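You operate a simulated robot arm through the tools that you are given. There is no shell and no other tool. Be economical: measure what you need, move in short steps, check, and stop when the job is done.

The job below is to be done with a simulated two-armed robot. You get a single attempt, and the scene is never put back.

## Task
Fetch the pink padlock and set it in the grey basket with green handle. Then put the cup with teal handle and green band in the grey tray with teal band. Then take the cap off the pale banded jug with grey cap and lay it down on the inside of the wash stand sink. Keep to this order. Set down upright: cup with teal handle and green band.

It is judged by the outcome, as a careful person would: the job done as asked, and still so three seconds after it is handed in. It fails if anything else is knocked over, pushed out of place, dropped, spilled or broken. A push-on lid holds only when it is set on centred and level and pressed home; a screw cap is set on level and turned clockwise until tight.

## Robot
Two 7-joint arms with two-finger parallel grippers on one trunk, on a base that drives. Base frame: it is fixed to the floor where the robot stands at the start and does not move with it; the origin is under the middle of the robot, x ahead of it, y to its left, z up. Units: mm, degrees, N and s.
The left shoulder is at the start at [180, 174, 927], the right one opposite. With the tool pointing down near the work surface each hand reaches from about 100 to 640 mm from the robot's upright axis, wherever it stands, measured 20 degrees to its own side. Places, roughly: cup with teal handle and green band [-1000, 7250, 1000]; grey tray with teal band (39x20x5 cm) [-5700, 7100, 300]; pale banded jug with grey cap [-7750, 4750, 750]. Payload 3.6 kg a hand.
The tool frame of a hand sits at the grasp point between the pads (the TCP): z along the fingers, y along the line on which they close. The tips reach 30 mm beyond it. Largest opening 110 mm; finger width 20, thickness 10; the body of the gripper, 48 by 112 mm, starts 55 mm behind the TCP.
Orientation is that of the tool frame in the base frame, as a unit quaternion [w, x, y, z]. With the fingers straight down and closing along the base's y, the tool's x points along the base's -x, its y along +y and its z along -z.

## Interface
- The arms move only by the tool step_arm. It takes "left_deltas", "right_deltas" or both (then of equal length, played together; a hand with none holds still); each is a list of rows, each an object (a shift or turn left out is 0, a gripper value left out holds the last) with "translation": the shift along the base's x, y, z in mm, a list of three; "rotation": the turn, a rotation vector about the base's x, y, z in degrees, a list of three; "claw": the gripper command, from -1 (fully open) to 1 (shut), values between in proportion. In form: [{"translation": [x, y, z], "rotation": [ax, ay, az], "claw": claw}, ...]. A call has 1 to 10 rows; each row is the pose to reach, as a shift and turn from the pose commanded when the call began. Each row takes 0.2 s and may step no farther than 50 mm and 8.6 degrees from the row before; otherwise, or with a gripper value out of range, the whole call is refused. Where a pose cannot be reached the arm comes as near as it can. A force on the tool above 40 N (or 10 N above the force at the start of the call, whichever is more), or a blocked arm, ends the call early, and 0.2 s more pass. The fingers move at their own pace (about 153 mm/s each) and stop on an object; they squeeze with about 34 N. The grip force told is the motor's: it shows also when the fingers shut on nothing. Time passes only in rows, and 0.2 s behind the last, so rows that repeat a pose let the fingers close. It gives the time, the measured TCP pose, the force on the tool (base axes), the opening and the grip force at its end, in the units of the frame above (readings bear some noise), with the torque about the TCP (base axes, N m) and any sound that the robot's microphone picked up.
- Cameras (640 x 400 px; columns grow to the right, rows downward): "scene" is now at [290.8, 23.4, 1074.9]; the picture's right is [0.30, -0.95, -0.00], its down [-0.72, -0.23, -0.66] and it looks along [0.63, 0.20, -0.75] (base axes); focal length 214 px, centre (320, 200). "left" rides on the left gripper at [72, -17, -103] in its tool frame; the picture's right is [0.23, 0.97, 0.00], its down [-0.76, 0.18, -0.62] and it looks along [-0.61, 0.14, 0.78] (tool axes); focal length 222 px, centre (320, 200). "right" rides on the right gripper at [73, 17, -103] in its tool frame; the picture's right is [-0.23, 0.97, 0.00], its down [-0.76, -0.18, -0.62] and it looks along [-0.61, -0.14, 0.78] (tool axes); focal length 222 px, centre (320, 200). There is no depth. A picture from a camera that has moved, and an enlarged one, comes with that camera's place and axes in the base frame and with its lens.
- get_image(camera): a new picture of that camera. The clock stands still meanwhile.
- move_column(by): slides the trunk up (or, below 0, down) by that many mm; the arms and the scene camera ride with it, the base frame stays. It gives what a move gives, with no picture.
- roll_base(legs): drives the robot by 1 to 6 legs, each [ahead, left, turn to the left] in mm, mm and degrees, along the robot's own axes; the way and the turn of a leg run together, so that a leg with both is an arc; at most 1500 mm and 180 degrees a leg. The arms and the cameras ride along, it lands a little off, and it stops where it bumps. It gives what a move gives.
- turn_head(pan, tilt): turns the head with the scene camera to pan (to the left, within 86 degrees either way) and tilt (down, from -29 to 69), counted from straight ahead of the robot. It gives what a move gives.
- zoom(camera, box): a new picture of the part [left, top, right, bottom] of that camera's present view, enlarged. The clock stands still meanwhile.
- job_done(): hands the job in; it is judged then, once.

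Work in short steps. Places have to be worked out from the pictures, the camera data and where the tool is seen: move nearer, look again, correct. Check each grasp and each placing, and mend what went wrong. You have 165 turns and 138 pictures in all, those below and enlarged ones among them. Open the grippers and draw the arms clear of the work before you hand the job in, unless the task says otherwise; then end with one line.

The tools are called after "Emit:" as name(argument=value, ...) on one line, values as JSON. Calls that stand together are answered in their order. step_arm: Moves the arms, as the interface text tells. Its arguments: {"type":"object","properties":{"left_deltas":{"type":"array","items":{"type":"object","properties":{"translation":{"type":"array","items":{"type":"number"}},"rotation":{"type":"array","items":{"type":"number"}},"claw":{"type":"number"}}}},"right_deltas":{"type":"array","items":{"type":"object","properties":{"translation":{"type":"array","items":{"type":"number"}},"rotation":{"type":"array","items":{"type":"number"}},"claw":{"type":"number"}}}}},"required":[]} The other tools are called the same way: move_column (by) slides the trunk up or down; roll_base (legs) drives the base; turn_head (pan, tilt) turns the head that bears the scene camera; get_image (camera) takes a picture; zoom (camera, box) takes an enlarged picture of a part of a camera's view; job_done () hands the job in.

At the start:

```text
time_s: 0.0
left_eef_pos: [466.8, 240.3, 891.1]
left_tcp_rot: [-0.001, -0.001, 1.0, 0.001]
left_contact_force: [-0.3, 0.4, 0.6]
left_torque: [0.02, 0.01, 0.0]
left_grip_width: 110.0
left_finger_force: 0.1
right_eef_pos: [489.0, -116.9, 869.6]
right_tcp_rot: [-0.001, 0.001, 1.0, 0.0]
right_contact_force: [-0.4, 0.6, 0.3]
right_torque: [0.0, -0.02, 0.02]
right_grip_width: 109.9
right_finger_force: 0.1
trunk travel left (down, up): [-50.0, 713.0]
robot x, y, heading: [2.2, 1.0, -0.0]
head pan, tilt: [17.6, 48.8]
```

scene: 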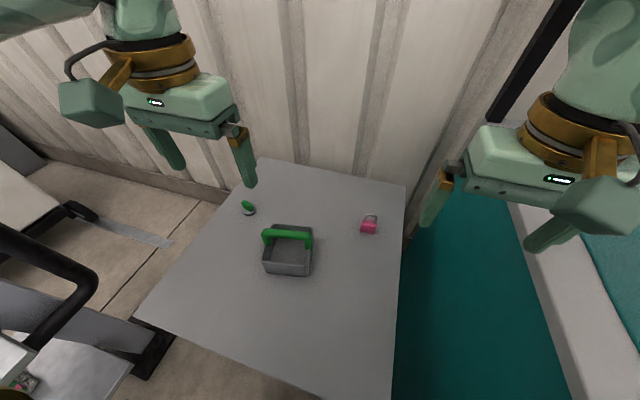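
right: 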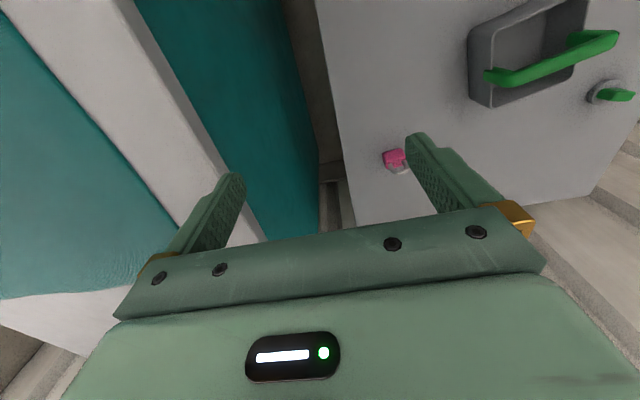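
left: 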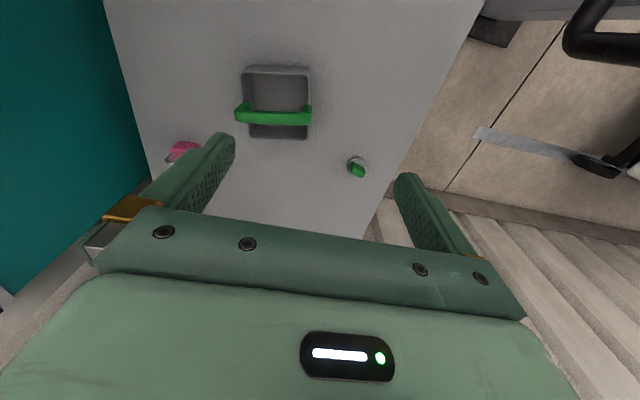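

The three views agree on the padlock at about [662, -2, 572]. I zoom in to see the basket handle and how the padlock lies.

Emit:
zoom(camera="scene", box=[220, 180, 400, 292])

Emit:
zoom(camera="left", box=[150, 40, 400, 196])

```text
3.56 times, centred on (310, 236) of scene
camera zoom: at [290.8, 23.4, 1074.9], right [0.3, -0.95, 0.0], down [-0.72, -0.23, -0.66], along [0.63, 0.2, -0.75], focal length 763 px, centre (356, 72)
```

zoom: 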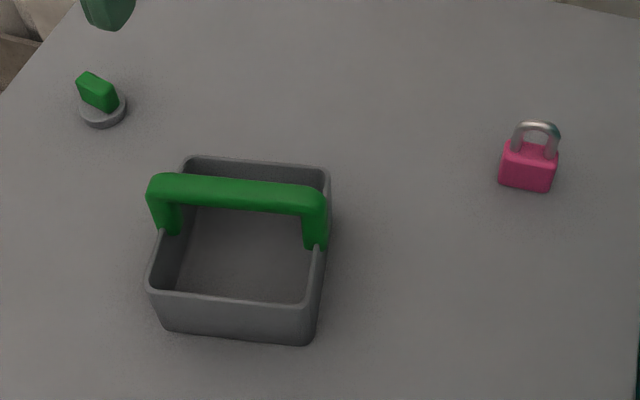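

```text
2.56 times, centred on (275, 118) of left
camera zoom: at [393.5, 222.5, 995.1], right [-0.23, 0.97, 0.0], down [0.76, 0.18, 0.62], along [0.61, 0.14, -0.78], focal length 569 px, centre (435, 410)
```

zoom: 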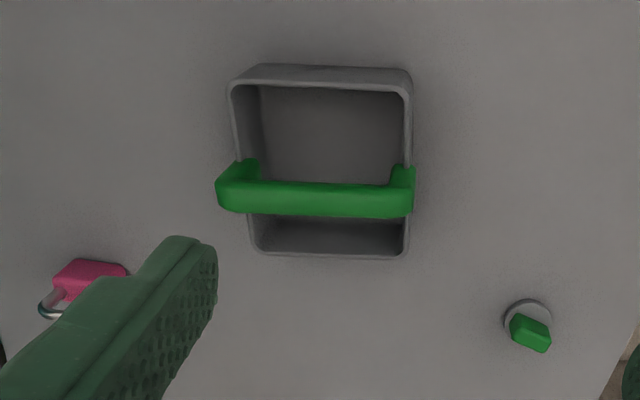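

The padlock stands upright with its width along about (0.2, -0.98). The basket is about 104 mm square, centred near [523, 178], with an arch handle across its middle. I bring the right hand nearer, tilted and yawed to match, and look again.

Emit:
step_arm(right_deltas=[{"translation": [22, 22, -30], "rotation": [0.28, -3, 2.2], "claw": -1}, {"translation": [44, 45, -60], "rotation": [0.56, -6, 4.4]}, {"translation": [67, 67, -90], "rotation": [0.84, -9, 6.6]}, {"translation": [89, 90, -120], "rotation": [1.1, -12, 8.8]}, {"translation": [111, 112, -150], "rotation": [1.4, -15, 11]}])

Emit:
get_image(camera="right")

Emit:
get_image(camera="scene")

```text
time_s: 1.2
left_eef_pos: [466.0, 238.4, 891.7]
left_tcp_rot: [0.0, 0.0, 1.0, -0.001]
left_contact_force: [0.3, 1.3, -0.2]
left_torque: [0.0, -0.03, 0.01]
left_grip_width: 109.9
left_finger_force: 0.1
right_eef_pos: [599.9, -3.6, 721.9]
right_tcp_rot: [0.13, -0.095, 0.987, 0.014]
right_contact_force: [0.5, -0.9, -0.1]
right_torque: [0.02, -0.01, 0.01]
right_grip_width: 110.3
right_finger_force: 0.0
trunk travel left (down, up): [-50.0, 713.0]
robot x, y, heading: [2.3, 0.2, 0.1]
head pan, tilt: [17.6, 48.8]
```

```text
132 pictures are left
camera right: at [502.4, -5.1, 802.6], right [0.03, 1.0, 0.06], down [0.6, -0.06, 0.8], along [0.8, 0.01, -0.6], focal length 222 px, centre (320, 200)
```

right: 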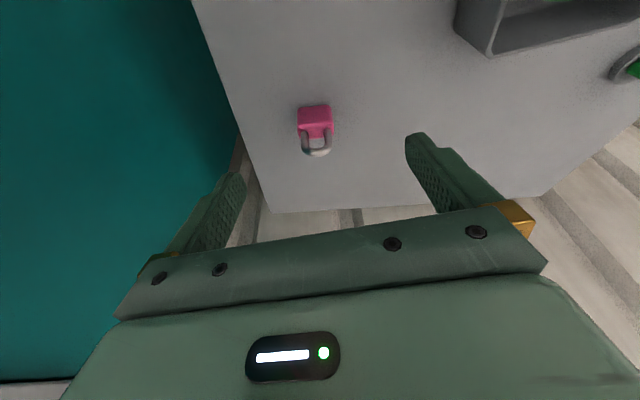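

```text
131 pictures are left
camera scene: at [291.2, 23.6, 1074.8], right [0.3, -0.95, 0.0], down [-0.72, -0.23, -0.66], along [0.63, 0.2, -0.75], focal length 214 px, centre (320, 200)
```

scene: 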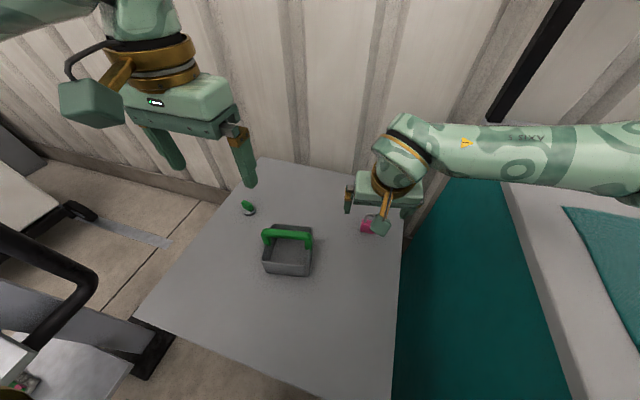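

The padlock sits nearly on the hand's line at about [664, -3, ~568]. I come down over it with the fingers open on both sides.

Emit:
step_arm(right_deltas=[{"translation": [22, 0, -33]}, {"translation": [44, 0, -66]}, {"translation": [58, 0, -97]}, {"translation": [58, 0, -97]}])

Emit:
get_image(camera="right")

Emit:
zoom(camera="scene", box=[300, 150, 460, 250])

```text
time_s: 2.2
left_eef_pos: [466.7, 238.8, 891.3]
left_tcp_rot: [0.0, 0.0, 1.0, -0.001]
left_contact_force: [0.5, -0.4, -0.3]
left_torque: [-0.04, 0.03, 0.02]
left_grip_width: 109.7
left_finger_force: 0.0
right_eef_pos: [655.2, -6.7, 622.2]
right_tcp_rot: [0.13, -0.095, 0.987, 0.013]
right_contact_force: [0.6, 0.0, 0.6]
right_torque: [0.01, 0.0, -0.01]
right_grip_width: 110.0
right_finger_force: 0.1
trunk travel left (down, up): [-50.0, 713.0]
robot x, y, heading: [-0.9, -0.9, -0.0]
head pan, tilt: [17.6, 48.8]
```

```text
130 pictures are left
camera right: at [557.1, -7.1, 703.1], right [0.03, 1.0, 0.06], down [0.6, -0.07, 0.8], along [0.8, 0.01, -0.6], focal length 222 px, centre (320, 200)
```

right: 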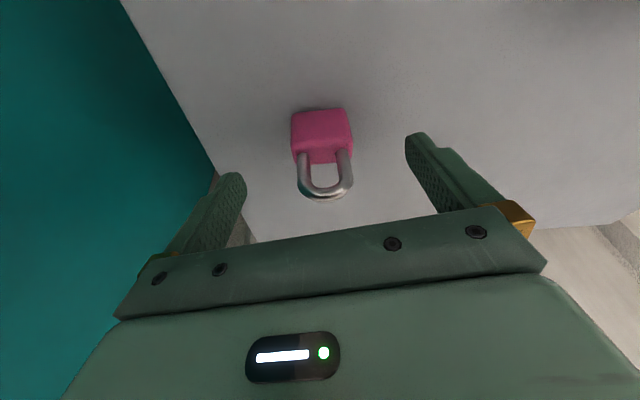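

```text
4.00 times, centred on (380, 200) of scene
camera zoom: at [290.8, 23.4, 1075.0], right [0.3, -0.95, 0.0], down [-0.72, -0.23, -0.66], along [0.63, 0.2, -0.75], focal length 858 px, centre (80, 200)
```

zoom: 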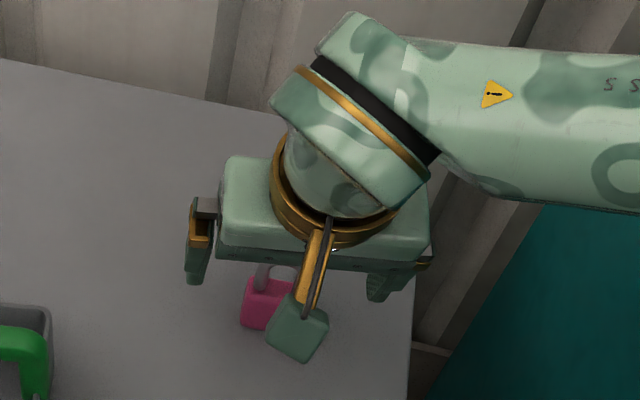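

By the change of scale, the padlock body is centred near [659, 0, 562] with its shackle top near z 620. I go down 40 mm, shift 4 mm left and close.

Emit:
step_arm(right_deltas=[{"translation": [2, 5, -20]}, {"translation": [2, 5, -42]}, {"translation": [2, 5, -42], "claw": 0.0}, {"translation": [2, 5, -42], "claw": 0.6}, {"translation": [2, 5, -42], "claw": 1}, {"translation": [2, 5, -42], "claw": 1}])

Emit:
get_image(camera="right")

```text
time_s: 3.6
left_eef_pos: [466.4, 239.3, 891.6]
left_tcp_rot: [0.0, -0.002, 1.0, -0.001]
left_contact_force: [0.6, -0.1, 0.0]
left_torque: [-0.02, -0.03, 0.03]
left_grip_width: 109.8
left_finger_force: 0.0
right_eef_pos: [658.2, -2.6, 581.7]
right_tcp_rot: [0.129, -0.095, 0.987, 0.012]
right_contact_force: [-0.7, -0.1, 0.1]
right_torque: [0.01, 0.02, 0.0]
right_grip_width: 41.5
right_finger_force: 33.8
trunk travel left (down, up): [-50.0, 713.0]
robot x, y, heading: [3.0, -1.6, 0.1]
head pan, tilt: [17.6, 48.8]
```

```text
128 pictures are left
camera right: at [559.7, -3.0, 662.5], right [0.03, 1.0, 0.06], down [0.6, -0.06, 0.8], along [0.8, 0.01, -0.6], focal length 222 px, centre (320, 200)
```

right: 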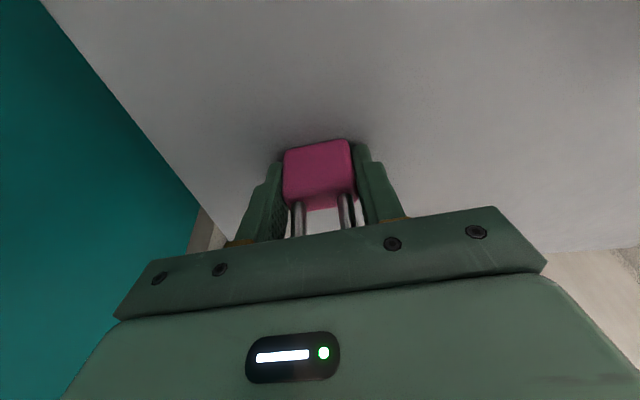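

Padlock gripped at 41.5 mm. I lift it 165 mm, then carry it towards the near half of the basket.

Emit:
step_arm(right_deltas=[{"translation": [0, 0, 45]}, {"translation": [0, 0, 90]}, {"translation": [0, 0, 135]}, {"translation": [0, 0, 165]}, {"translation": [-35, 34, 165]}, {"translation": [-70, 68, 165]}, {"translation": [-105, 102, 165]}, {"translation": [-140, 136, 165]}, {"translation": [-170, 165, 165]}, {"translation": [-170, 165, 165]}])

Emit:
get_image(camera="right")

Emit:
zoom(camera="scene", box=[200, 180, 400, 305])

Emit:
get_image(camera="left")

```text
time_s: 5.6
left_eef_pos: [468.9, 242.6, 889.9]
left_tcp_rot: [0.004, -0.001, 1.0, 0.005]
left_contact_force: [10.7, 31.5, -2.0]
left_torque: [-0.94, 0.3, 0.24]
left_grip_width: 94.4
left_finger_force: 0.1
right_eef_pos: [503.5, 150.5, 747.4]
right_tcp_rot: [0.13, -0.091, 0.987, 0.011]
right_contact_force: [0.2, -0.6, -1.4]
right_torque: [0.02, 0.02, 0.0]
right_grip_width: 41.3
right_finger_force: 34.0
trunk travel left (down, up): [-50.0, 713.0]
robot x, y, heading: [0.9, -1.8, -0.2]
head pan, tilt: [17.6, 48.8]
stopped in row 9 (left hand): the force on the tool passed its limit at 52 N (the readings are from after the stop); the commanded pose is now the measured one
```

```text
127 pictures are left
camera right: at [405.1, 150.7, 827.5], right [0.04, 1.0, 0.06], down [0.6, -0.07, 0.8], along [0.8, 0.0, -0.6], focal length 222 px, centre (320, 200)
```

right: 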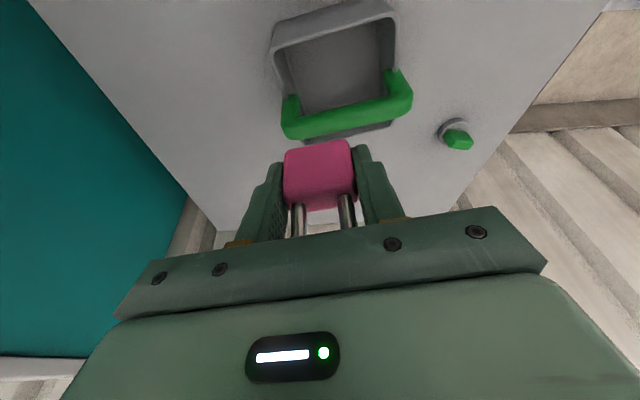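

```text
3.20 times, centred on (300, 242) of scene
camera zoom: at [291.0, 23.5, 1074.8], right [0.3, -0.95, 0.0], down [-0.72, -0.23, -0.66], along [0.63, 0.2, -0.75], focal length 686 px, centre (384, 64)
```

zoom: 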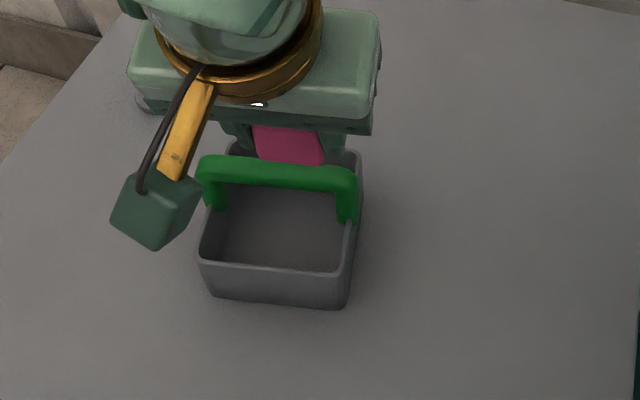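

```text
125 pictures are left
camera left: at [394.9, 225.7, 994.1], right [-0.23, 0.97, 0.01], down [0.76, 0.17, 0.63], along [0.61, 0.15, -0.78], focal length 222 px, centre (320, 200)
```

left: 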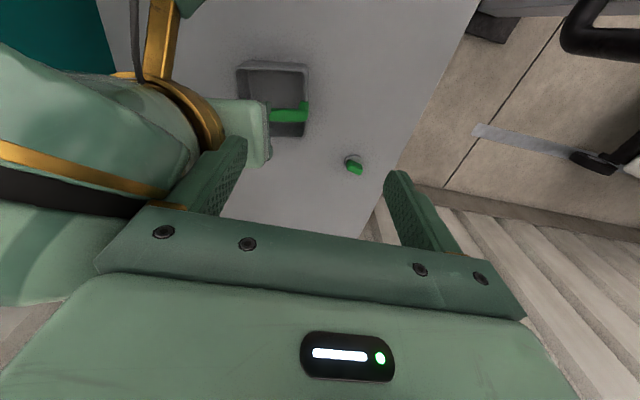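

My left gripper got in the way of the right wrist, but the padlock is still held at 41.3 mm. I move the left arm up and away. Two views then put the basket handle at [535, 184, 632] and the basket centre near (531, 183).

Emit:
step_arm(left_deltas=[{"translation": [0, 35, 15]}, {"translation": [0, 70, 30]}, {"translation": [0, 105, 50]}, {"translation": [0, 140, 60]}])

Emit:
step_arm(right_deltas=[{"translation": [-2, 12, 0]}, {"translation": [-4, 25, 0]}, {"translation": [-4, 25, -40]}, {"translation": [-4, 25, -65]}, {"translation": [-4, 25, -65]}])

Emit:
get_image(camera="right")

Emit:
zoom(camera="scene", box=[200, 180, 400, 305])

```text
time_s: 6.6
left_eef_pos: [489.7, 374.8, 918.3]
left_tcp_rot: [0.002, 0.001, 1.0, 0.003]
left_contact_force: [0.2, 0.4, 0.3]
left_torque: [0.0, 0.0, 0.0]
left_grip_width: 110.0
left_finger_force: 0.1
left hand out of reach, approached as far as the arm can: row 3, 4
right_eef_pos: [503.5, 151.0, 746.6]
right_tcp_rot: [0.13, -0.091, 0.987, 0.011]
right_contact_force: [0.1, 0.3, 0.1]
right_torque: [0.01, 0.04, 0.01]
right_grip_width: 41.5
right_finger_force: 33.9
trunk travel left (down, up): [-50.0, 713.0]
robot x, y, heading: [-4.3, -5.9, -0.1]
head pan, tilt: [17.6, 48.8]
```

```text
time_s: 7.8
left_eef_pos: [491.8, 374.6, 918.1]
left_tcp_rot: [0.002, 0.001, 1.0, 0.002]
left_contact_force: [-0.2, 0.1, 0.9]
left_torque: [0.04, 0.03, 0.0]
left_grip_width: 109.9
left_finger_force: 0.1
right_eef_pos: [498.3, 175.7, 681.1]
right_tcp_rot: [0.129, -0.091, 0.987, 0.011]
right_contact_force: [0.4, -0.5, -1.1]
right_torque: [0.03, 0.02, -0.01]
right_grip_width: 41.3
right_finger_force: 34.0
trunk travel left (down, up): [-50.0, 713.0]
robot x, y, heading: [1.0, -1.1, 0.1]
head pan, tilt: [17.6, 48.8]
```

```text
124 pictures are left
camera right: at [400.1, 176.7, 762.4], right [0.04, 1.0, 0.06], down [0.6, -0.07, 0.8], along [0.8, 0.0, -0.6], focal length 222 px, centre (320, 200)
```

right: 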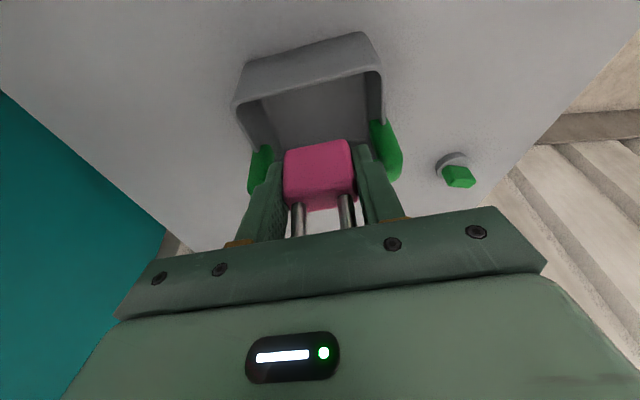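

```text
3.20 times, centred on (300, 242) of scene
camera zoom: at [291.9, 23.9, 1074.3], right [0.3, -0.95, 0.0], down [-0.72, -0.23, -0.66], along [0.63, 0.2, -0.75], focal length 686 px, centre (384, 64)
```

zoom: 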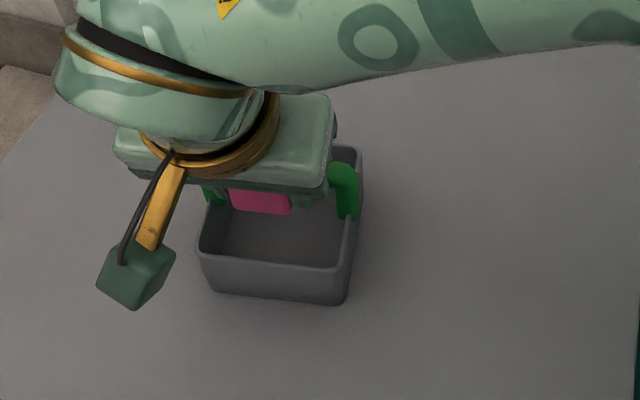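

The padlock is centred between the handle legs and clear of the handle on the near side. I lower it into the near half of the basket.

Emit:
step_arm(right_deltas=[{"translation": [-2, 2, -25]}, {"translation": [-2, 2, -50]}, {"translation": [-2, 2, -70]}, {"translation": [-2, 2, -84]}, {"translation": [-2, 2, -84]}])

Emit:
get_image(camera="right")

Emit:
zoom(camera="scene", box=[200, 180, 400, 305])

```text
time_s: 9.0
left_eef_pos: [489.3, 373.8, 919.3]
left_tcp_rot: [0.001, 0.001, 1.0, 0.003]
left_contact_force: [0.9, 0.5, -0.7]
left_torque: [0.0, -0.01, 0.0]
left_grip_width: 109.9
left_finger_force: 0.1
right_eef_pos: [495.9, 179.8, 600.5]
right_tcp_rot: [0.13, -0.092, 0.987, 0.012]
right_contact_force: [0.0, 0.4, -0.9]
right_torque: [0.04, 0.03, 0.02]
right_grip_width: 41.5
right_finger_force: 34.3
trunk travel left (down, up): [-50.0, 713.0]
robot x, y, heading: [-0.3, 0.8, -0.1]
head pan, tilt: [17.6, 48.8]
```

```text
122 pictures are left
camera right: at [398.2, 179.7, 680.4], right [0.04, 1.0, 0.06], down [0.6, -0.07, 0.8], along [0.8, 0.0, -0.6], focal length 222 px, centre (320, 200)
```

right: 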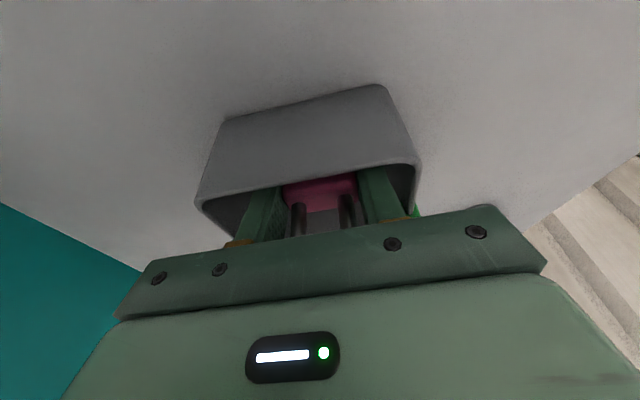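

```text
3.20 times, centred on (300, 242) of scene
camera zoom: at [290.8, 23.6, 1074.9], right [0.3, -0.95, 0.0], down [-0.72, -0.23, -0.66], along [0.63, 0.2, -0.75], focal length 686 px, centre (384, 64)
```

zoom: 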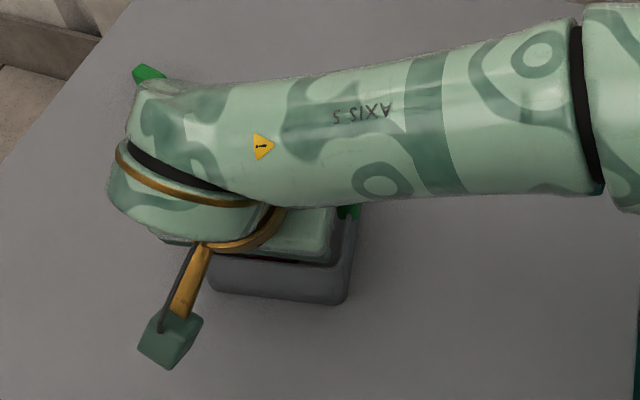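

The padlock is inside the basket. I lower it the last ~13 mm and open only to about 65 mm.

Emit:
step_arm(right_deltas=[{"translation": [0, 0, -7]}, {"translation": [0, 0, -13]}, {"translation": [0, 0, -13], "claw": 0.1}, {"translation": [0, 0, -13], "claw": -0.15}, {"translation": [0, 0, -13], "claw": -0.15}])

Emit:
get_image(camera="right")

```text
time_s: 9.6
left_eef_pos: [487.6, 371.7, 920.0]
left_tcp_rot: [0.005, 0.002, 1.0, 0.003]
left_contact_force: [0.8, -0.2, -1.2]
left_torque: [0.03, -0.03, 0.01]
left_grip_width: 110.1
left_finger_force: 0.0
right_eef_pos: [499.8, 182.5, 594.2]
right_tcp_rot: [0.138, -0.091, 0.986, 0.016]
right_contact_force: [-4.5, -3.4, 26.6]
right_torque: [0.12, -0.9, -0.08]
right_grip_width: 41.3
right_finger_force: 34.2
trunk travel left (down, up): [-50.0, 713.0]
robot x, y, heading: [-0.3, -0.2, 0.1]
head pan, tilt: [17.6, 48.8]
stopped in row 2 (right hand): the force on the tool passed its limit at 48 N (the readings are from after the stop); the commanded pose is now the measured one
```

```text
120 pictures are left
camera right: at [399.5, 180.6, 673.3], right [0.04, 1.0, 0.07], down [0.59, -0.08, 0.81], along [0.81, 0.01, -0.59], focal length 222 px, centre (320, 200)
```

right: 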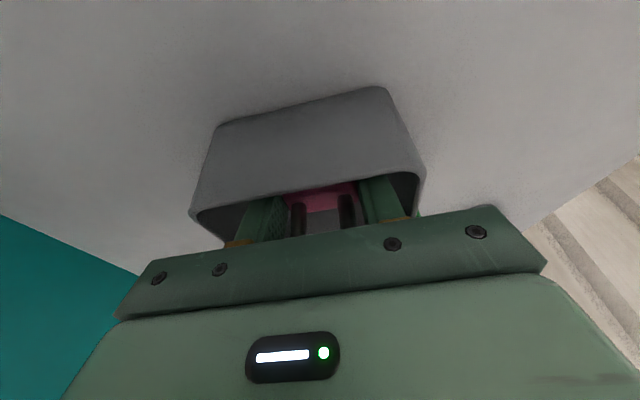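

Contact came at z 594, and the torque suggests it was ahead of the TCP, maybe the palm on the handle. I back up 5 mm, shift 6 mm nearer and try again gently.

Emit:
step_arm(right_deltas=[{"translation": [-1, -2, 5]}, {"translation": [-8, -3, 5]}, {"translation": [-8, -3, 1]}, {"translation": [-8, -3, -2]}, {"translation": [-8, -3, -5]}, {"translation": [-8, -3, -8]}])

```text
time_s: 10.9
left_eef_pos: [487.8, 371.7, 920.6]
left_tcp_rot: [0.004, 0.002, 1.0, 0.003]
left_contact_force: [-0.3, 1.1, 0.3]
left_torque: [-0.01, 0.0, 0.0]
left_grip_width: 110.2
left_finger_force: 0.0
right_eef_pos: [492.1, 179.9, 590.5]
right_tcp_rot: [0.14, -0.09, 0.986, 0.018]
right_contact_force: [-3.9, -0.8, 23.8]
right_torque: [0.15, -1.28, -0.31]
right_grip_width: 41.7
right_finger_force: 34.1
trunk travel left (down, up): [-50.0, 713.0]
robot x, y, heading: [5.2, 2.8, -0.3]
head pan, tilt: [17.6, 48.8]
stopped in row 6 (right hand): the force on the tool passed its limit at 44 N (the readings are from after the stop); the commanded pose is now the measured one
```

Let me look from the left hand's camera to see what is touching.

Emit:
get_image(camera="left")

Emit:
zoom(camera="right", box=[180, 140, 440, 260])

```text
119 pictures are left
camera left: at [413.9, 355.9, 1023.8], right [-0.22, 0.97, 0.0], down [0.76, 0.17, 0.63], along [0.61, 0.14, -0.78], focal length 222 px, centre (320, 200)
```

left: 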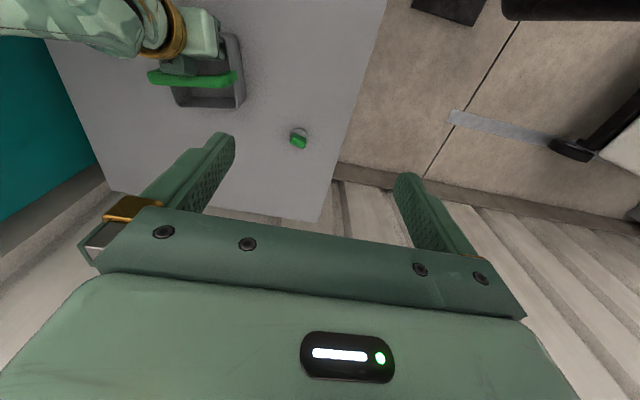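

```text
2.46 times, centred on (310, 200) of right
camera zoom: at [392.8, 178.4, 668.9], right [0.04, 1.0, 0.07], down [0.58, -0.08, 0.81], along [0.81, 0.01, -0.58], focal length 547 px, centre (345, 200)
```

zoom: 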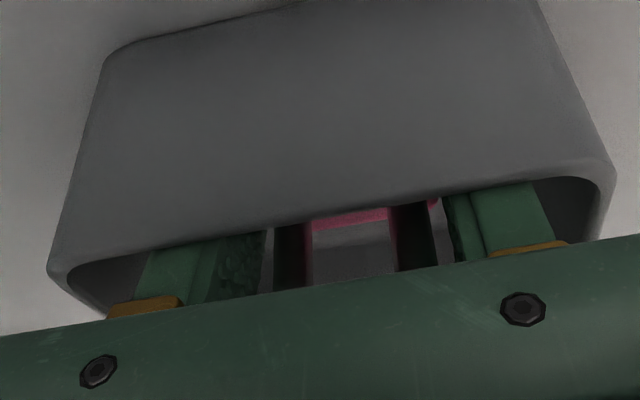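

The padlock is deep inside the near half, well below the rim. I relieve 3 mm, open to about 65 mm so it settles on the basket floor, then rise straight up.

Emit:
step_arm(right_deltas=[{"translation": [0, 0, 3]}, {"translation": [0, 0, 3], "claw": 0.1}, {"translation": [0, 0, 3], "claw": -0.12}, {"translation": [0, 0, 3], "claw": -0.12}])

Emit:
zoom(camera="right", box=[180, 140, 440, 260])

```text
time_s: 11.9
left_eef_pos: [488.4, 371.9, 919.9]
left_tcp_rot: [0.003, 0.002, 1.0, 0.003]
left_contact_force: [0.2, 0.2, 0.8]
left_torque: [0.0, -0.03, 0.0]
left_grip_width: 110.2
left_finger_force: 0.1
right_eef_pos: [492.4, 178.8, 590.6]
right_tcp_rot: [0.137, -0.089, 0.986, 0.014]
right_contact_force: [2.6, 2.3, 10.3]
right_torque: [-0.02, -0.36, 0.1]
right_grip_width: 59.9
right_finger_force: 0.0
trunk travel left (down, up): [-50.0, 713.0]
robot x, y, heading: [-2.1, -0.0, -0.2]
head pan, tilt: [17.6, 48.8]
```

```text
2.46 times, centred on (310, 200) of right
camera zoom: at [392.9, 178.2, 670.0], right [0.04, 1.0, 0.07], down [0.59, -0.08, 0.81], along [0.81, 0.01, -0.59], focal length 547 px, centre (345, 200)
```

zoom: 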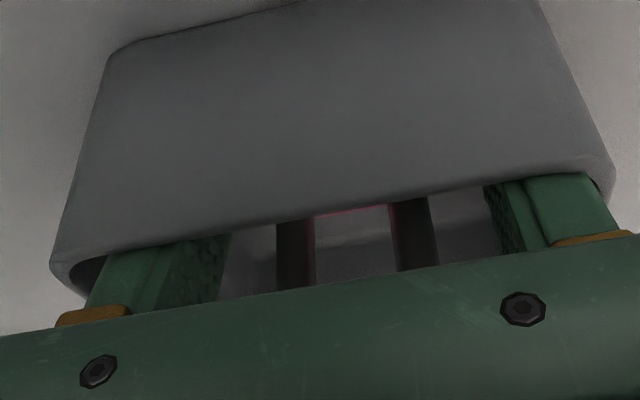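

The padlock is released and standing. The remaining push of about 10 N must be the palm on the handle, so I retreat straight up and slightly back.

Emit:
step_arm(right_deltas=[{"translation": [0, 0, 12]}, {"translation": [-3, 0, 40]}, {"translation": [-8, 0, 80]}, {"translation": [-10, -20, 120]}, {"translation": [-10, -65, 140]}, {"translation": [-10, -110, 160]}, {"translation": [-10, -155, 180]}])

Emit:
zoom(camera="scene", box=[200, 180, 400, 305])

```text
time_s: 13.5
left_eef_pos: [489.9, 373.3, 919.1]
left_tcp_rot: [0.003, 0.002, 1.0, 0.002]
left_contact_force: [-0.1, -0.4, -0.4]
left_torque: [0.0, 0.01, -0.01]
left_grip_width: 110.1
left_finger_force: 0.1
right_eef_pos: [480.6, 23.6, 771.0]
right_tcp_rot: [0.136, -0.091, 0.986, 0.017]
right_contact_force: [0.0, 0.3, 0.2]
right_torque: [-0.02, -0.03, -0.02]
right_grip_width: 61.6
right_finger_force: 0.0
trunk travel left (down, up): [-50.0, 713.0]
robot x, y, heading: [-0.4, -0.8, -0.0]
head pan, tilt: [17.6, 48.8]
```

```text
3.20 times, centred on (300, 242) of scene
camera zoom: at [290.5, 22.8, 1075.0], right [0.3, -0.95, 0.0], down [-0.72, -0.23, -0.66], along [0.63, 0.2, -0.75], focal length 686 px, centre (384, 64)
```

zoom: 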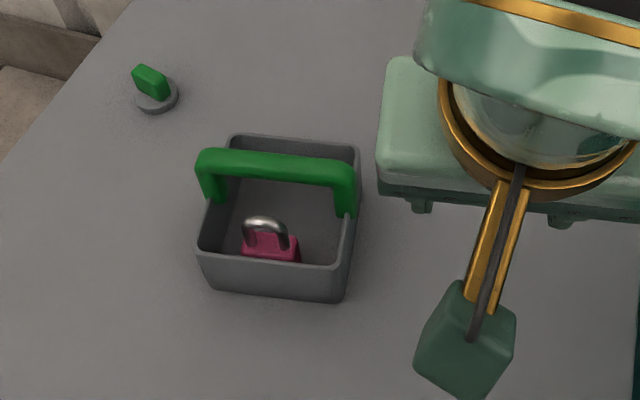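

The padlock stands in the basket, which has not moved. Next I straighten the right hand, pull both arms in and look around for the route to the cup.

Emit:
step_arm(right_deltas=[{"translation": [-20, -35, 30], "rotation": [-0.28, 3, -2.2], "claw": -1}, {"translation": [-40, -70, 60], "rotation": [-0.56, 6, -4.4]}, {"translation": [-60, -105, 90], "rotation": [-0.84, 9, -6.6]}, {"translation": [-80, -140, 120], "rotation": [-1.1, 12, -8.8]}, {"translation": [-100, -175, 150], "rotation": [-1.4, 15, -11]}], left_deltas=[{"translation": [-20, -30, 0], "claw": -1}, {"translation": [-40, -60, 0]}, {"translation": [-60, -90, 0]}, {"translation": [-80, -120, 0]}, {"translation": [-100, -150, 0]}])

Emit:
turn_head(pan=70, tilt=15)

Emit:
get_image(camera="scene")

Emit:
turn_head(pan=5, tilt=40)

Emit:
get_image(camera="scene")

```text
refused: row 1 steps farther than a row can; nothing moved
```

```text
time_s: 14.7
left_eef_pos: [490.4, 374.1, 919.0]
left_tcp_rot: [0.002, 0.002, 1.0, 0.003]
left_contact_force: [0.3, -0.3, 0.9]
left_torque: [0.0, -0.03, -0.01]
left_grip_width: 109.9
left_finger_force: 0.0
right_eef_pos: [482.2, 25.5, 769.5]
right_tcp_rot: [0.137, -0.09, 0.986, 0.015]
right_contact_force: [-0.4, 0.2, -0.1]
right_torque: [0.01, -0.01, 0.01]
right_grip_width: 61.7
right_finger_force: 0.0
trunk travel left (down, up): [-50.0, 713.0]
robot x, y, heading: [-2.2, 3.4, 0.3]
head pan, tilt: [70.0, 15.0]
```

```text
115 pictures are left
camera scene: at [248.4, 87.4, 1127.0], right [0.94, -0.34, 0.0], down [-0.09, -0.24, -0.97], along [0.33, 0.91, -0.26], focal length 214 px, centre (320, 200)
```

scene: 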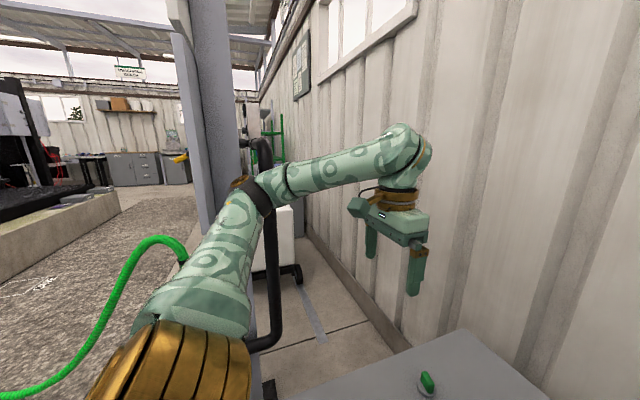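

```text
time_s: 16.0
left_eef_pos: [490.5, 372.9, 918.6]
left_tcp_rot: [0.002, 0.002, 1.0, 0.003]
left_contact_force: [-0.5, -0.2, -0.7]
left_torque: [0.01, 0.02, 0.04]
left_grip_width: 110.2
left_finger_force: 0.1
right_eef_pos: [482.5, 24.2, 768.3]
right_tcp_rot: [0.136, -0.09, 0.986, 0.015]
right_contact_force: [-0.5, -1.3, -0.3]
right_torque: [-0.02, -0.01, -0.02]
right_grip_width: 61.7
right_finger_force: 0.0
trunk travel left (down, up): [-50.0, 713.0]
robot x, y, heading: [0.1, 0.7, 0.2]
head pan, tilt: [5.0, 40.0]
```

```text
114 pictures are left
camera scene: at [301.0, 7.1, 1087.5], right [0.09, -1.0, 0.0], down [-0.64, -0.06, -0.77], along [0.76, 0.07, -0.64], focal length 214 px, centre (320, 200)
```

scene: 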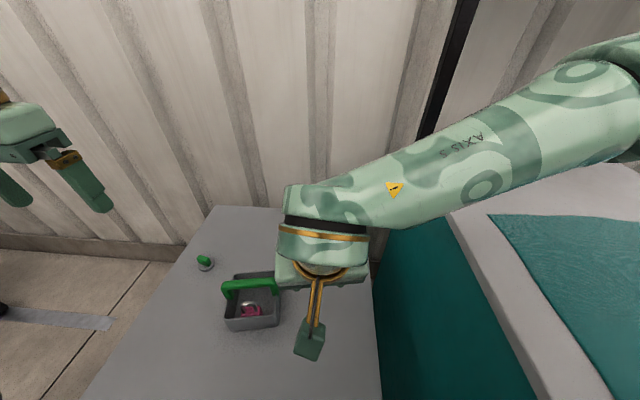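

Retract again with smaller rows.

Emit:
step_arm(right_deltas=[{"translation": [-17, -29, 25], "rotation": [-0.23, 2.5, -1.8], "claw": -1}, {"translation": [-33, -58, 50], "rotation": [-0.47, 5, -3.7]}, {"translation": [-50, -87, 75], "rotation": [-0.7, 7.5, -5.5]}, {"translation": [-67, -117, 100], "rotation": [-0.93, 10, -7.3]}, {"translation": [-83, -146, 125], "rotation": [-1.2, 12.5, -9.2]}, {"translation": [-100, -175, 150], "rotation": [-1.4, 15, -11]}], left_deltas=[{"translation": [-17, -25, 0], "claw": -1}, {"translation": [-33, -50, 0]}, {"translation": [-50, -75, 0]}, {"translation": [-67, -100, 0]}, {"translation": [-83, -125, 0]}, {"translation": [-100, -150, 0]}])

Emit:
turn_head(pan=84, tilt=30)

Emit:
get_image(camera="scene")

Emit:
turn_head(pan=-84, tilt=25)

Emit:
get_image(camera="scene")

```text
time_s: 17.4
left_eef_pos: [399.5, 216.6, 904.6]
left_tcp_rot: [0.003, 0.001, 1.0, 0.003]
left_contact_force: [-0.9, 0.3, -0.7]
left_torque: [0.02, -0.03, 0.01]
left_grip_width: 110.0
left_finger_force: 0.0
left hand out of reach, approached as far as the arm can: row 1, 2, 3, 4, 5, 6
right_eef_pos: [383.9, -155.3, 921.6]
right_tcp_rot: [0.007, 0.005, 1.0, 0.002]
right_contact_force: [-0.4, 0.2, -0.1]
right_torque: [-0.01, -0.05, 0.02]
right_grip_width: 109.9
right_finger_force: 0.1
trunk travel left (down, up): [-50.0, 713.0]
robot x, y, heading: [-3.1, -2.4, -0.0]
head pan, tilt: [5.0, 40.0]
```

```text
time_s: 19.0
left_eef_pos: [399.3, 217.3, 902.6]
left_tcp_rot: [0.003, 0.002, 1.0, 0.002]
left_contact_force: [-0.3, -0.4, 0.1]
left_torque: [0.0, 0.01, 0.01]
left_grip_width: 110.0
left_finger_force: 0.2
right_eef_pos: [384.0, -155.0, 920.0]
right_tcp_rot: [0.008, 0.006, 1.0, 0.002]
right_contact_force: [-0.6, -0.2, -0.2]
right_torque: [-0.01, 0.0, 0.02]
right_grip_width: 109.6
right_finger_force: 0.0
trunk travel left (down, up): [-50.0, 713.0]
robot x, y, heading: [-1.9, -0.7, -0.2]
head pan, tilt: [84.0, 30.0]
```

```text
113 pictures are left
camera scene: at [225.8, 89.4, 1102.9], right [0.99, -0.11, 0.0], down [-0.05, -0.5, -0.87], along [0.09, 0.86, -0.5], focal length 214 px, centre (320, 200)
```

scene: 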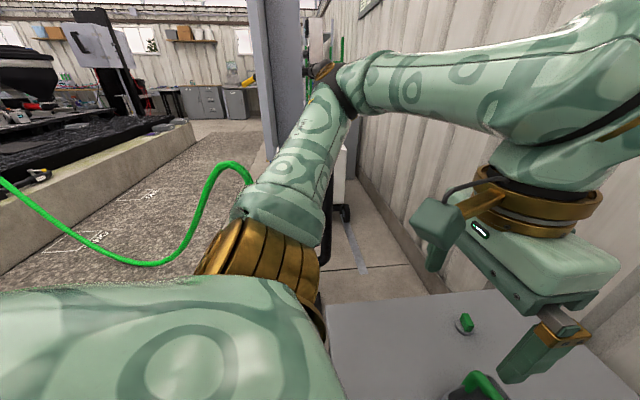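

```text
time_s: 21.5
left_eef_pos: [400.4, 217.0, 902.8]
left_tcp_rot: [0.003, 0.002, 1.0, 0.003]
left_contact_force: [-0.3, -0.4, 0.6]
left_torque: [-0.03, -0.01, -0.02]
left_grip_width: 110.2
left_finger_force: 0.1
right_eef_pos: [386.2, -154.3, 919.8]
right_tcp_rot: [0.007, 0.005, 1.0, 0.002]
right_contact_force: [0.0, 0.3, -0.4]
right_torque: [0.0, 0.04, -0.03]
right_grip_width: 110.2
right_finger_force: 0.0
trunk travel left (down, up): [-50.0, 713.0]
robot x, y, heading: [3.2, 0.3, -0.1]
head pan, tilt: [-84.0, 25.0]
```

```text
112 pictures are left
camera scene: at [225.9, -92.2, 1110.8], right [-0.99, -0.1, 0.0], down [-0.04, 0.42, -0.91], along [0.09, -0.9, -0.42], focal length 214 px, centre (320, 200)
```

scene: 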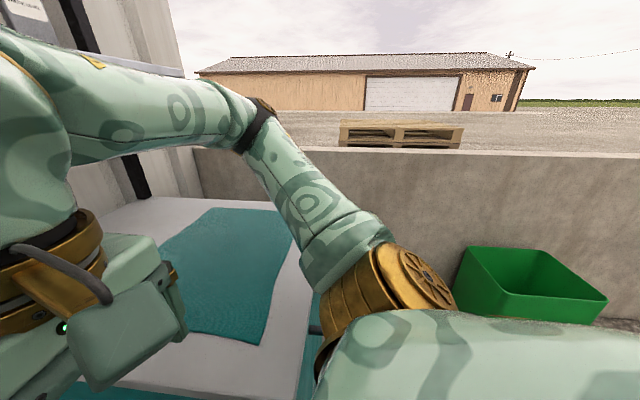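

The black U-shaped handlebar stands close at my left, near (290, 550), and the gravel aisle lies behind me. I back up 450 mm before turning and look again.

Emit:
roll_base(legs=[[-450, 0, 0]])

Emit:
turn_head(pan=84, tilt=25)

Emit:
get_image(camera="scene")

```text
time_s: 24.2
left_eef_pos: [-51.5, 218.3, 903.3]
left_tcp_rot: [0.002, 0.002, 1.0, 0.003]
left_contact_force: [0.1, -0.6, 1.0]
left_torque: [0.0, -0.04, -0.04]
left_grip_width: 110.0
left_finger_force: 0.1
right_eef_pos: [-64.9, -153.1, 920.6]
right_tcp_rot: [0.007, 0.005, 1.0, 0.002]
right_contact_force: [0.0, -0.2, 0.4]
right_torque: [-0.01, -0.01, 0.0]
right_grip_width: 110.0
right_finger_force: 0.1
trunk travel left (down, up): [-50.0, 713.0]
robot x, y, heading: [-448.2, -1.3, -0.3]
head pan, tilt: [-84.0, 25.0]
```

```text
time_s: 26.8
left_eef_pos: [-51.0, 216.4, 902.9]
left_tcp_rot: [0.002, 0.002, 1.0, 0.003]
left_contact_force: [-0.8, -0.6, 0.1]
left_torque: [-0.03, 0.0, 0.01]
left_grip_width: 110.2
left_finger_force: 0.0
right_eef_pos: [-64.4, -155.0, 919.4]
right_tcp_rot: [0.007, 0.005, 1.0, 0.001]
right_contact_force: [0.0, 0.2, -0.3]
right_torque: [-0.01, 0.01, -0.01]
right_grip_width: 110.1
right_finger_force: 0.0
trunk travel left (down, up): [-50.0, 713.0]
robot x, y, heading: [-448.2, -0.8, -0.3]
head pan, tilt: [84.0, 25.0]
```

```text
111 pictures are left
camera scene: at [-223.9, 91.4, 1110.8], right [0.99, -0.11, 0.0], down [-0.05, -0.42, -0.91], along [0.1, 0.9, -0.42], focal length 214 px, centre (320, 200)
```

scene: 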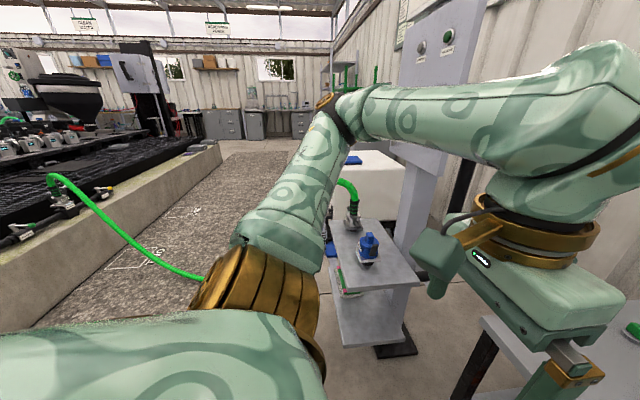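

There is a service cart near (-60, 700), and its green hose droops across the aisle to the platform. I turn left in place to see the aisle straight ahead.

Emit:
roll_base(legs=[[0, 0, 90]])

Emit:
turn_head(pan=0, tilt=30)

Emit:
get_image(camera="scene")

```text
time_s: 31.0
left_eef_pos: [-662.5, 402.7, 903.2]
left_tcp_rot: [-0.001, -0.701, 0.713, 0.004]
left_contact_force: [0.6, 0.2, 0.3]
left_torque: [0.01, 0.0, 0.02]
left_grip_width: 110.1
left_finger_force: 0.1
right_eef_pos: [-291.0, 383.0, 920.1]
right_tcp_rot: [0.004, -0.699, 0.715, 0.006]
right_contact_force: [-0.5, -0.7, 0.2]
right_torque: [0.01, 0.01, -0.02]
right_grip_width: 110.3
right_finger_force: 0.1
trunk travel left (down, up): [-50.0, 713.0]
robot x, y, heading: [-451.7, 1.9, 89.3]
head pan, tilt: [84.0, 25.0]
```

```text
time_s: 32.5
left_eef_pos: [-661.6, 402.6, 902.3]
left_tcp_rot: [0.0, -0.702, 0.712, 0.004]
left_contact_force: [-0.1, -0.7, 0.0]
left_torque: [-0.02, -0.04, -0.02]
left_grip_width: 110.2
left_finger_force: 0.1
right_eef_pos: [-291.3, 383.4, 920.7]
right_tcp_rot: [0.004, -0.699, 0.716, 0.006]
right_contact_force: [-1.1, -0.3, 0.0]
right_torque: [0.02, -0.01, 0.04]
right_grip_width: 109.8
right_finger_force: 0.0
trunk travel left (down, up): [-50.0, 713.0]
robot x, y, heading: [-453.3, 1.7, 89.4]
head pan, tilt: [0.0, 30.0]
```

```text
110 pictures are left
camera scene: at [-447.0, 308.0, 1102.8], right [1.0, -0.01, 0.0], down [-0.01, -0.5, -0.87], along [0.01, 0.87, -0.5], focal length 214 px, centre (320, 200)
```

scene: 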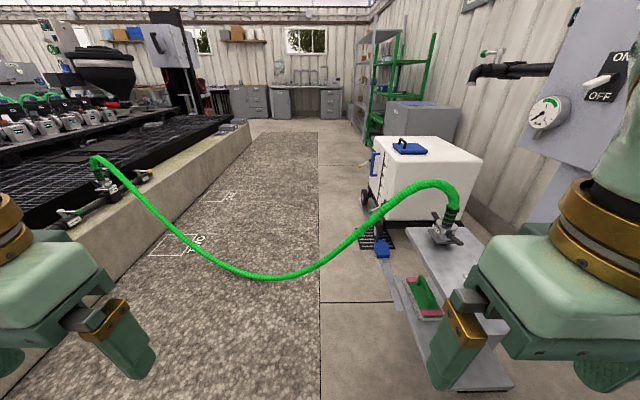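

The hose hangs across this aisle between the platform and the cart, so I must not drive through it. I look to the left and behind for another way round the platform.

Emit:
turn_head(pan=60, tilt=18)

Emit:
get_image(camera="scene")

Emit:
roll_base(legs=[[0, 0, 60]])

Emit:
get_image(camera="scene")

```text
time_s: 33.9
left_eef_pos: [-661.6, 403.0, 902.7]
left_tcp_rot: [0.001, -0.702, 0.713, 0.004]
left_contact_force: [-0.6, 1.1, -1.0]
left_torque: [0.01, 0.02, 0.05]
left_grip_width: 110.0
left_finger_force: 0.1
right_eef_pos: [-289.8, 383.5, 920.2]
right_tcp_rot: [0.003, -0.699, 0.715, 0.006]
right_contact_force: [0.1, -0.1, 1.3]
right_torque: [0.0, 0.0, 0.04]
right_grip_width: 109.9
right_finger_force: 0.1
trunk travel left (down, up): [-50.0, 713.0]
robot x, y, heading: [-452.2, 0.7, 89.2]
head pan, tilt: [60.0, 18.0]
```

```text
109 pictures are left
camera scene: at [-528.4, 265.4, 1122.1], right [0.51, 0.86, 0.0], down [0.27, -0.16, -0.95], along [-0.82, 0.49, -0.31], focal length 214 px, centre (320, 200)
```

scene: 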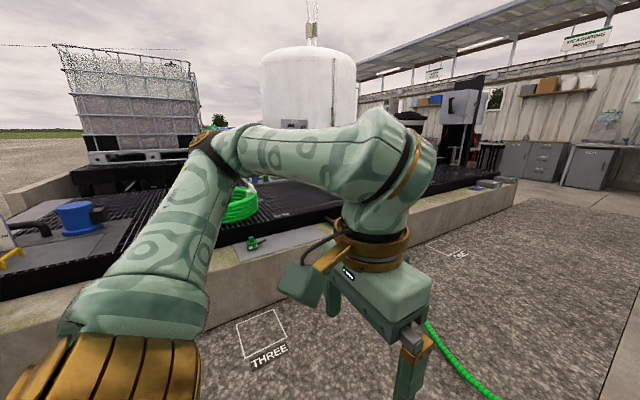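

```text
time_s: 36.9
left_eef_pos: [-904.1, 25.2, 903.0]
left_tcp_rot: [0.002, 0.961, -0.275, -0.004]
left_contact_force: [0.2, -0.6, 0.3]
left_torque: [-0.01, -0.02, -0.01]
left_grip_width: 110.2
left_finger_force: 0.0
right_eef_pos: [-696.0, 332.7, 920.6]
right_tcp_rot: [0.0, 0.96, -0.279, -0.007]
right_contact_force: [-0.5, -0.9, -0.4]
right_torque: [0.0, -0.04, 0.0]
right_grip_width: 110.0
right_finger_force: 0.1
trunk travel left (down, up): [-50.0, 713.0]
robot x, y, heading: [-450.0, -3.1, 148.2]
head pan, tilt: [60.0, 18.0]
```

```text
108 pictures are left
camera scene: at [-718.6, 70.5, 1122.2], right [-0.47, 0.88, 0.0], down [0.27, 0.15, -0.95], along [-0.84, -0.45, -0.31], focal length 214 px, centre (320, 200)
```

scene: 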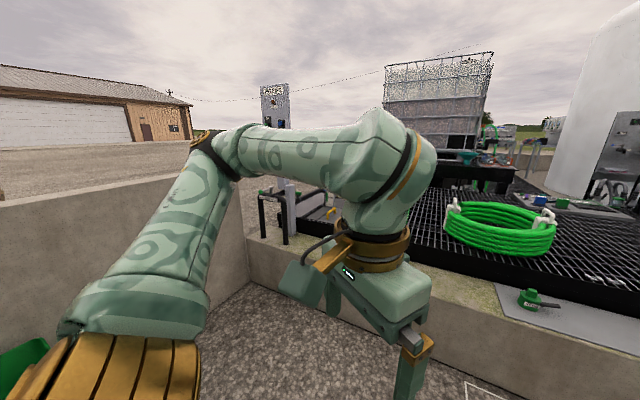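

This bay is walled in on the other sides, so the hose aisle is the only way out. I turn back north and raise the trunk to measure how high the hose hangs.

Emit:
roll_base(legs=[[0, 0, -58.2]])

Emit:
turn_head(pan=0, tilt=30)

Emit:
zoom(camera="scene", box=[140, 150, 460, 350])

Emit:
move_column(by=500)

Emit:
get_image(camera="scene")

```text
time_s: 39.8
left_eef_pos: [-670.8, 397.7, 902.9]
left_tcp_rot: [0.0, 0.71, -0.704, -0.004]
left_contact_force: [0.0, 0.2, -0.5]
left_torque: [0.0, -0.01, -0.01]
left_grip_width: 110.2
left_finger_force: 0.1
right_eef_pos: [-298.8, 386.8, 919.0]
right_tcp_rot: [0.004, -0.706, 0.708, 0.006]
right_contact_force: [-0.6, -0.5, -0.4]
right_torque: [0.0, -0.01, 0.01]
right_grip_width: 110.3
right_finger_force: 0.0
trunk travel left (down, up): [-50.0, 713.0]
robot x, y, heading: [-449.1, 2.0, 90.4]
head pan, tilt: [60.0, 18.0]
```

```text
time_s: 41.1
left_eef_pos: [-671.2, 399.0, 903.7]
left_tcp_rot: [0.0, 0.709, -0.705, -0.003]
left_contact_force: [-0.3, 0.5, -0.9]
left_torque: [0.0, 0.03, 0.02]
left_grip_width: 109.7
left_finger_force: 0.1
right_eef_pos: [-299.0, 386.3, 920.4]
right_tcp_rot: [0.004, -0.706, 0.708, 0.005]
right_contact_force: [0.1, -0.5, 0.6]
right_torque: [-0.02, -0.01, -0.01]
right_grip_width: 110.0
right_finger_force: 0.0
trunk travel left (down, up): [-50.0, 713.0]
robot x, y, heading: [-447.5, -1.6, 90.6]
head pan, tilt: [0.0, 30.0]
```

```text
2.00 times, centred on (300, 250) of scene
camera zoom: at [-453.9, 307.9, 1102.8], right [1.0, 0.01, 0.0], down [0.0, -0.5, -0.87], along [-0.01, 0.87, -0.5], focal length 429 px, centre (360, 100)
```

zoom: 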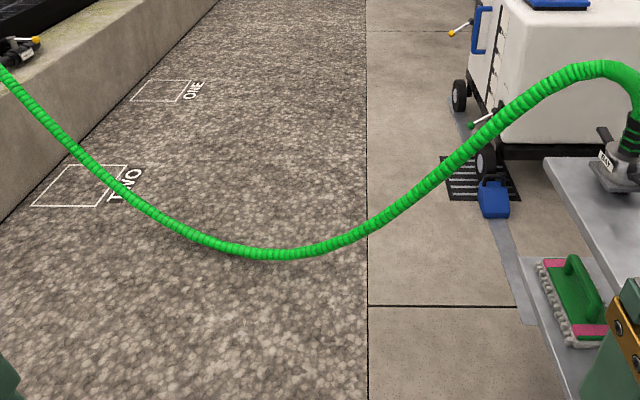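

```text
refused: 500 is not a number from -400 to 400
```

```text
106 pictures are left
camera scene: at [-453.9, 307.9, 1102.8], right [1.0, 0.01, 0.0], down [0.0, -0.5, -0.87], along [-0.01, 0.87, -0.5], focal length 214 px, centre (320, 200)
```

scene: 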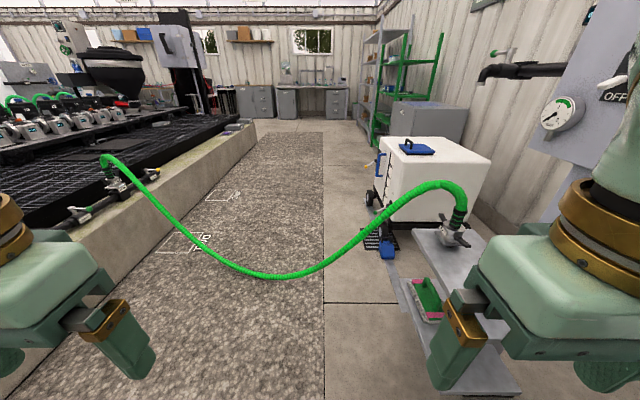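

Emit:
move_column(by=400)

Emit:
get_image(camera="scene")

```text
time_s: 45.0
left_eef_pos: [-672.5, 398.1, 1303.0]
left_tcp_rot: [-0.001, 0.708, -0.706, -0.004]
left_contact_force: [-0.4, 0.6, 0.2]
left_torque: [0.04, -0.02, 0.01]
left_grip_width: 110.1
left_finger_force: 0.0
right_eef_pos: [-298.6, 386.7, 1319.4]
right_tcp_rot: [0.004, -0.707, 0.707, 0.006]
right_contact_force: [0.1, 0.4, -0.1]
right_torque: [0.0, -0.04, 0.0]
right_grip_width: 110.1
right_finger_force: 0.0
trunk travel left (down, up): [-450.0, 313.0]
robot x, y, heading: [-451.5, 0.4, 90.4]
head pan, tilt: [0.0, 30.0]
```

```text
105 pictures are left
camera scene: at [-452.3, 123.0, 1517.9], right [1.0, 0.01, 0.0], down [0.0, -0.5, -0.87], along [-0.01, 0.87, -0.5], focal length 214 px, centre (320, 200)
```

scene: 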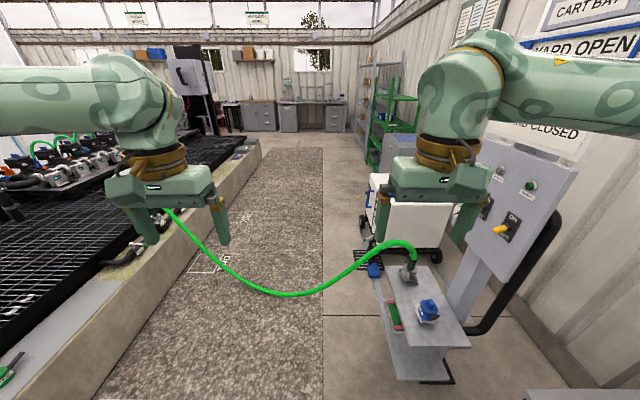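

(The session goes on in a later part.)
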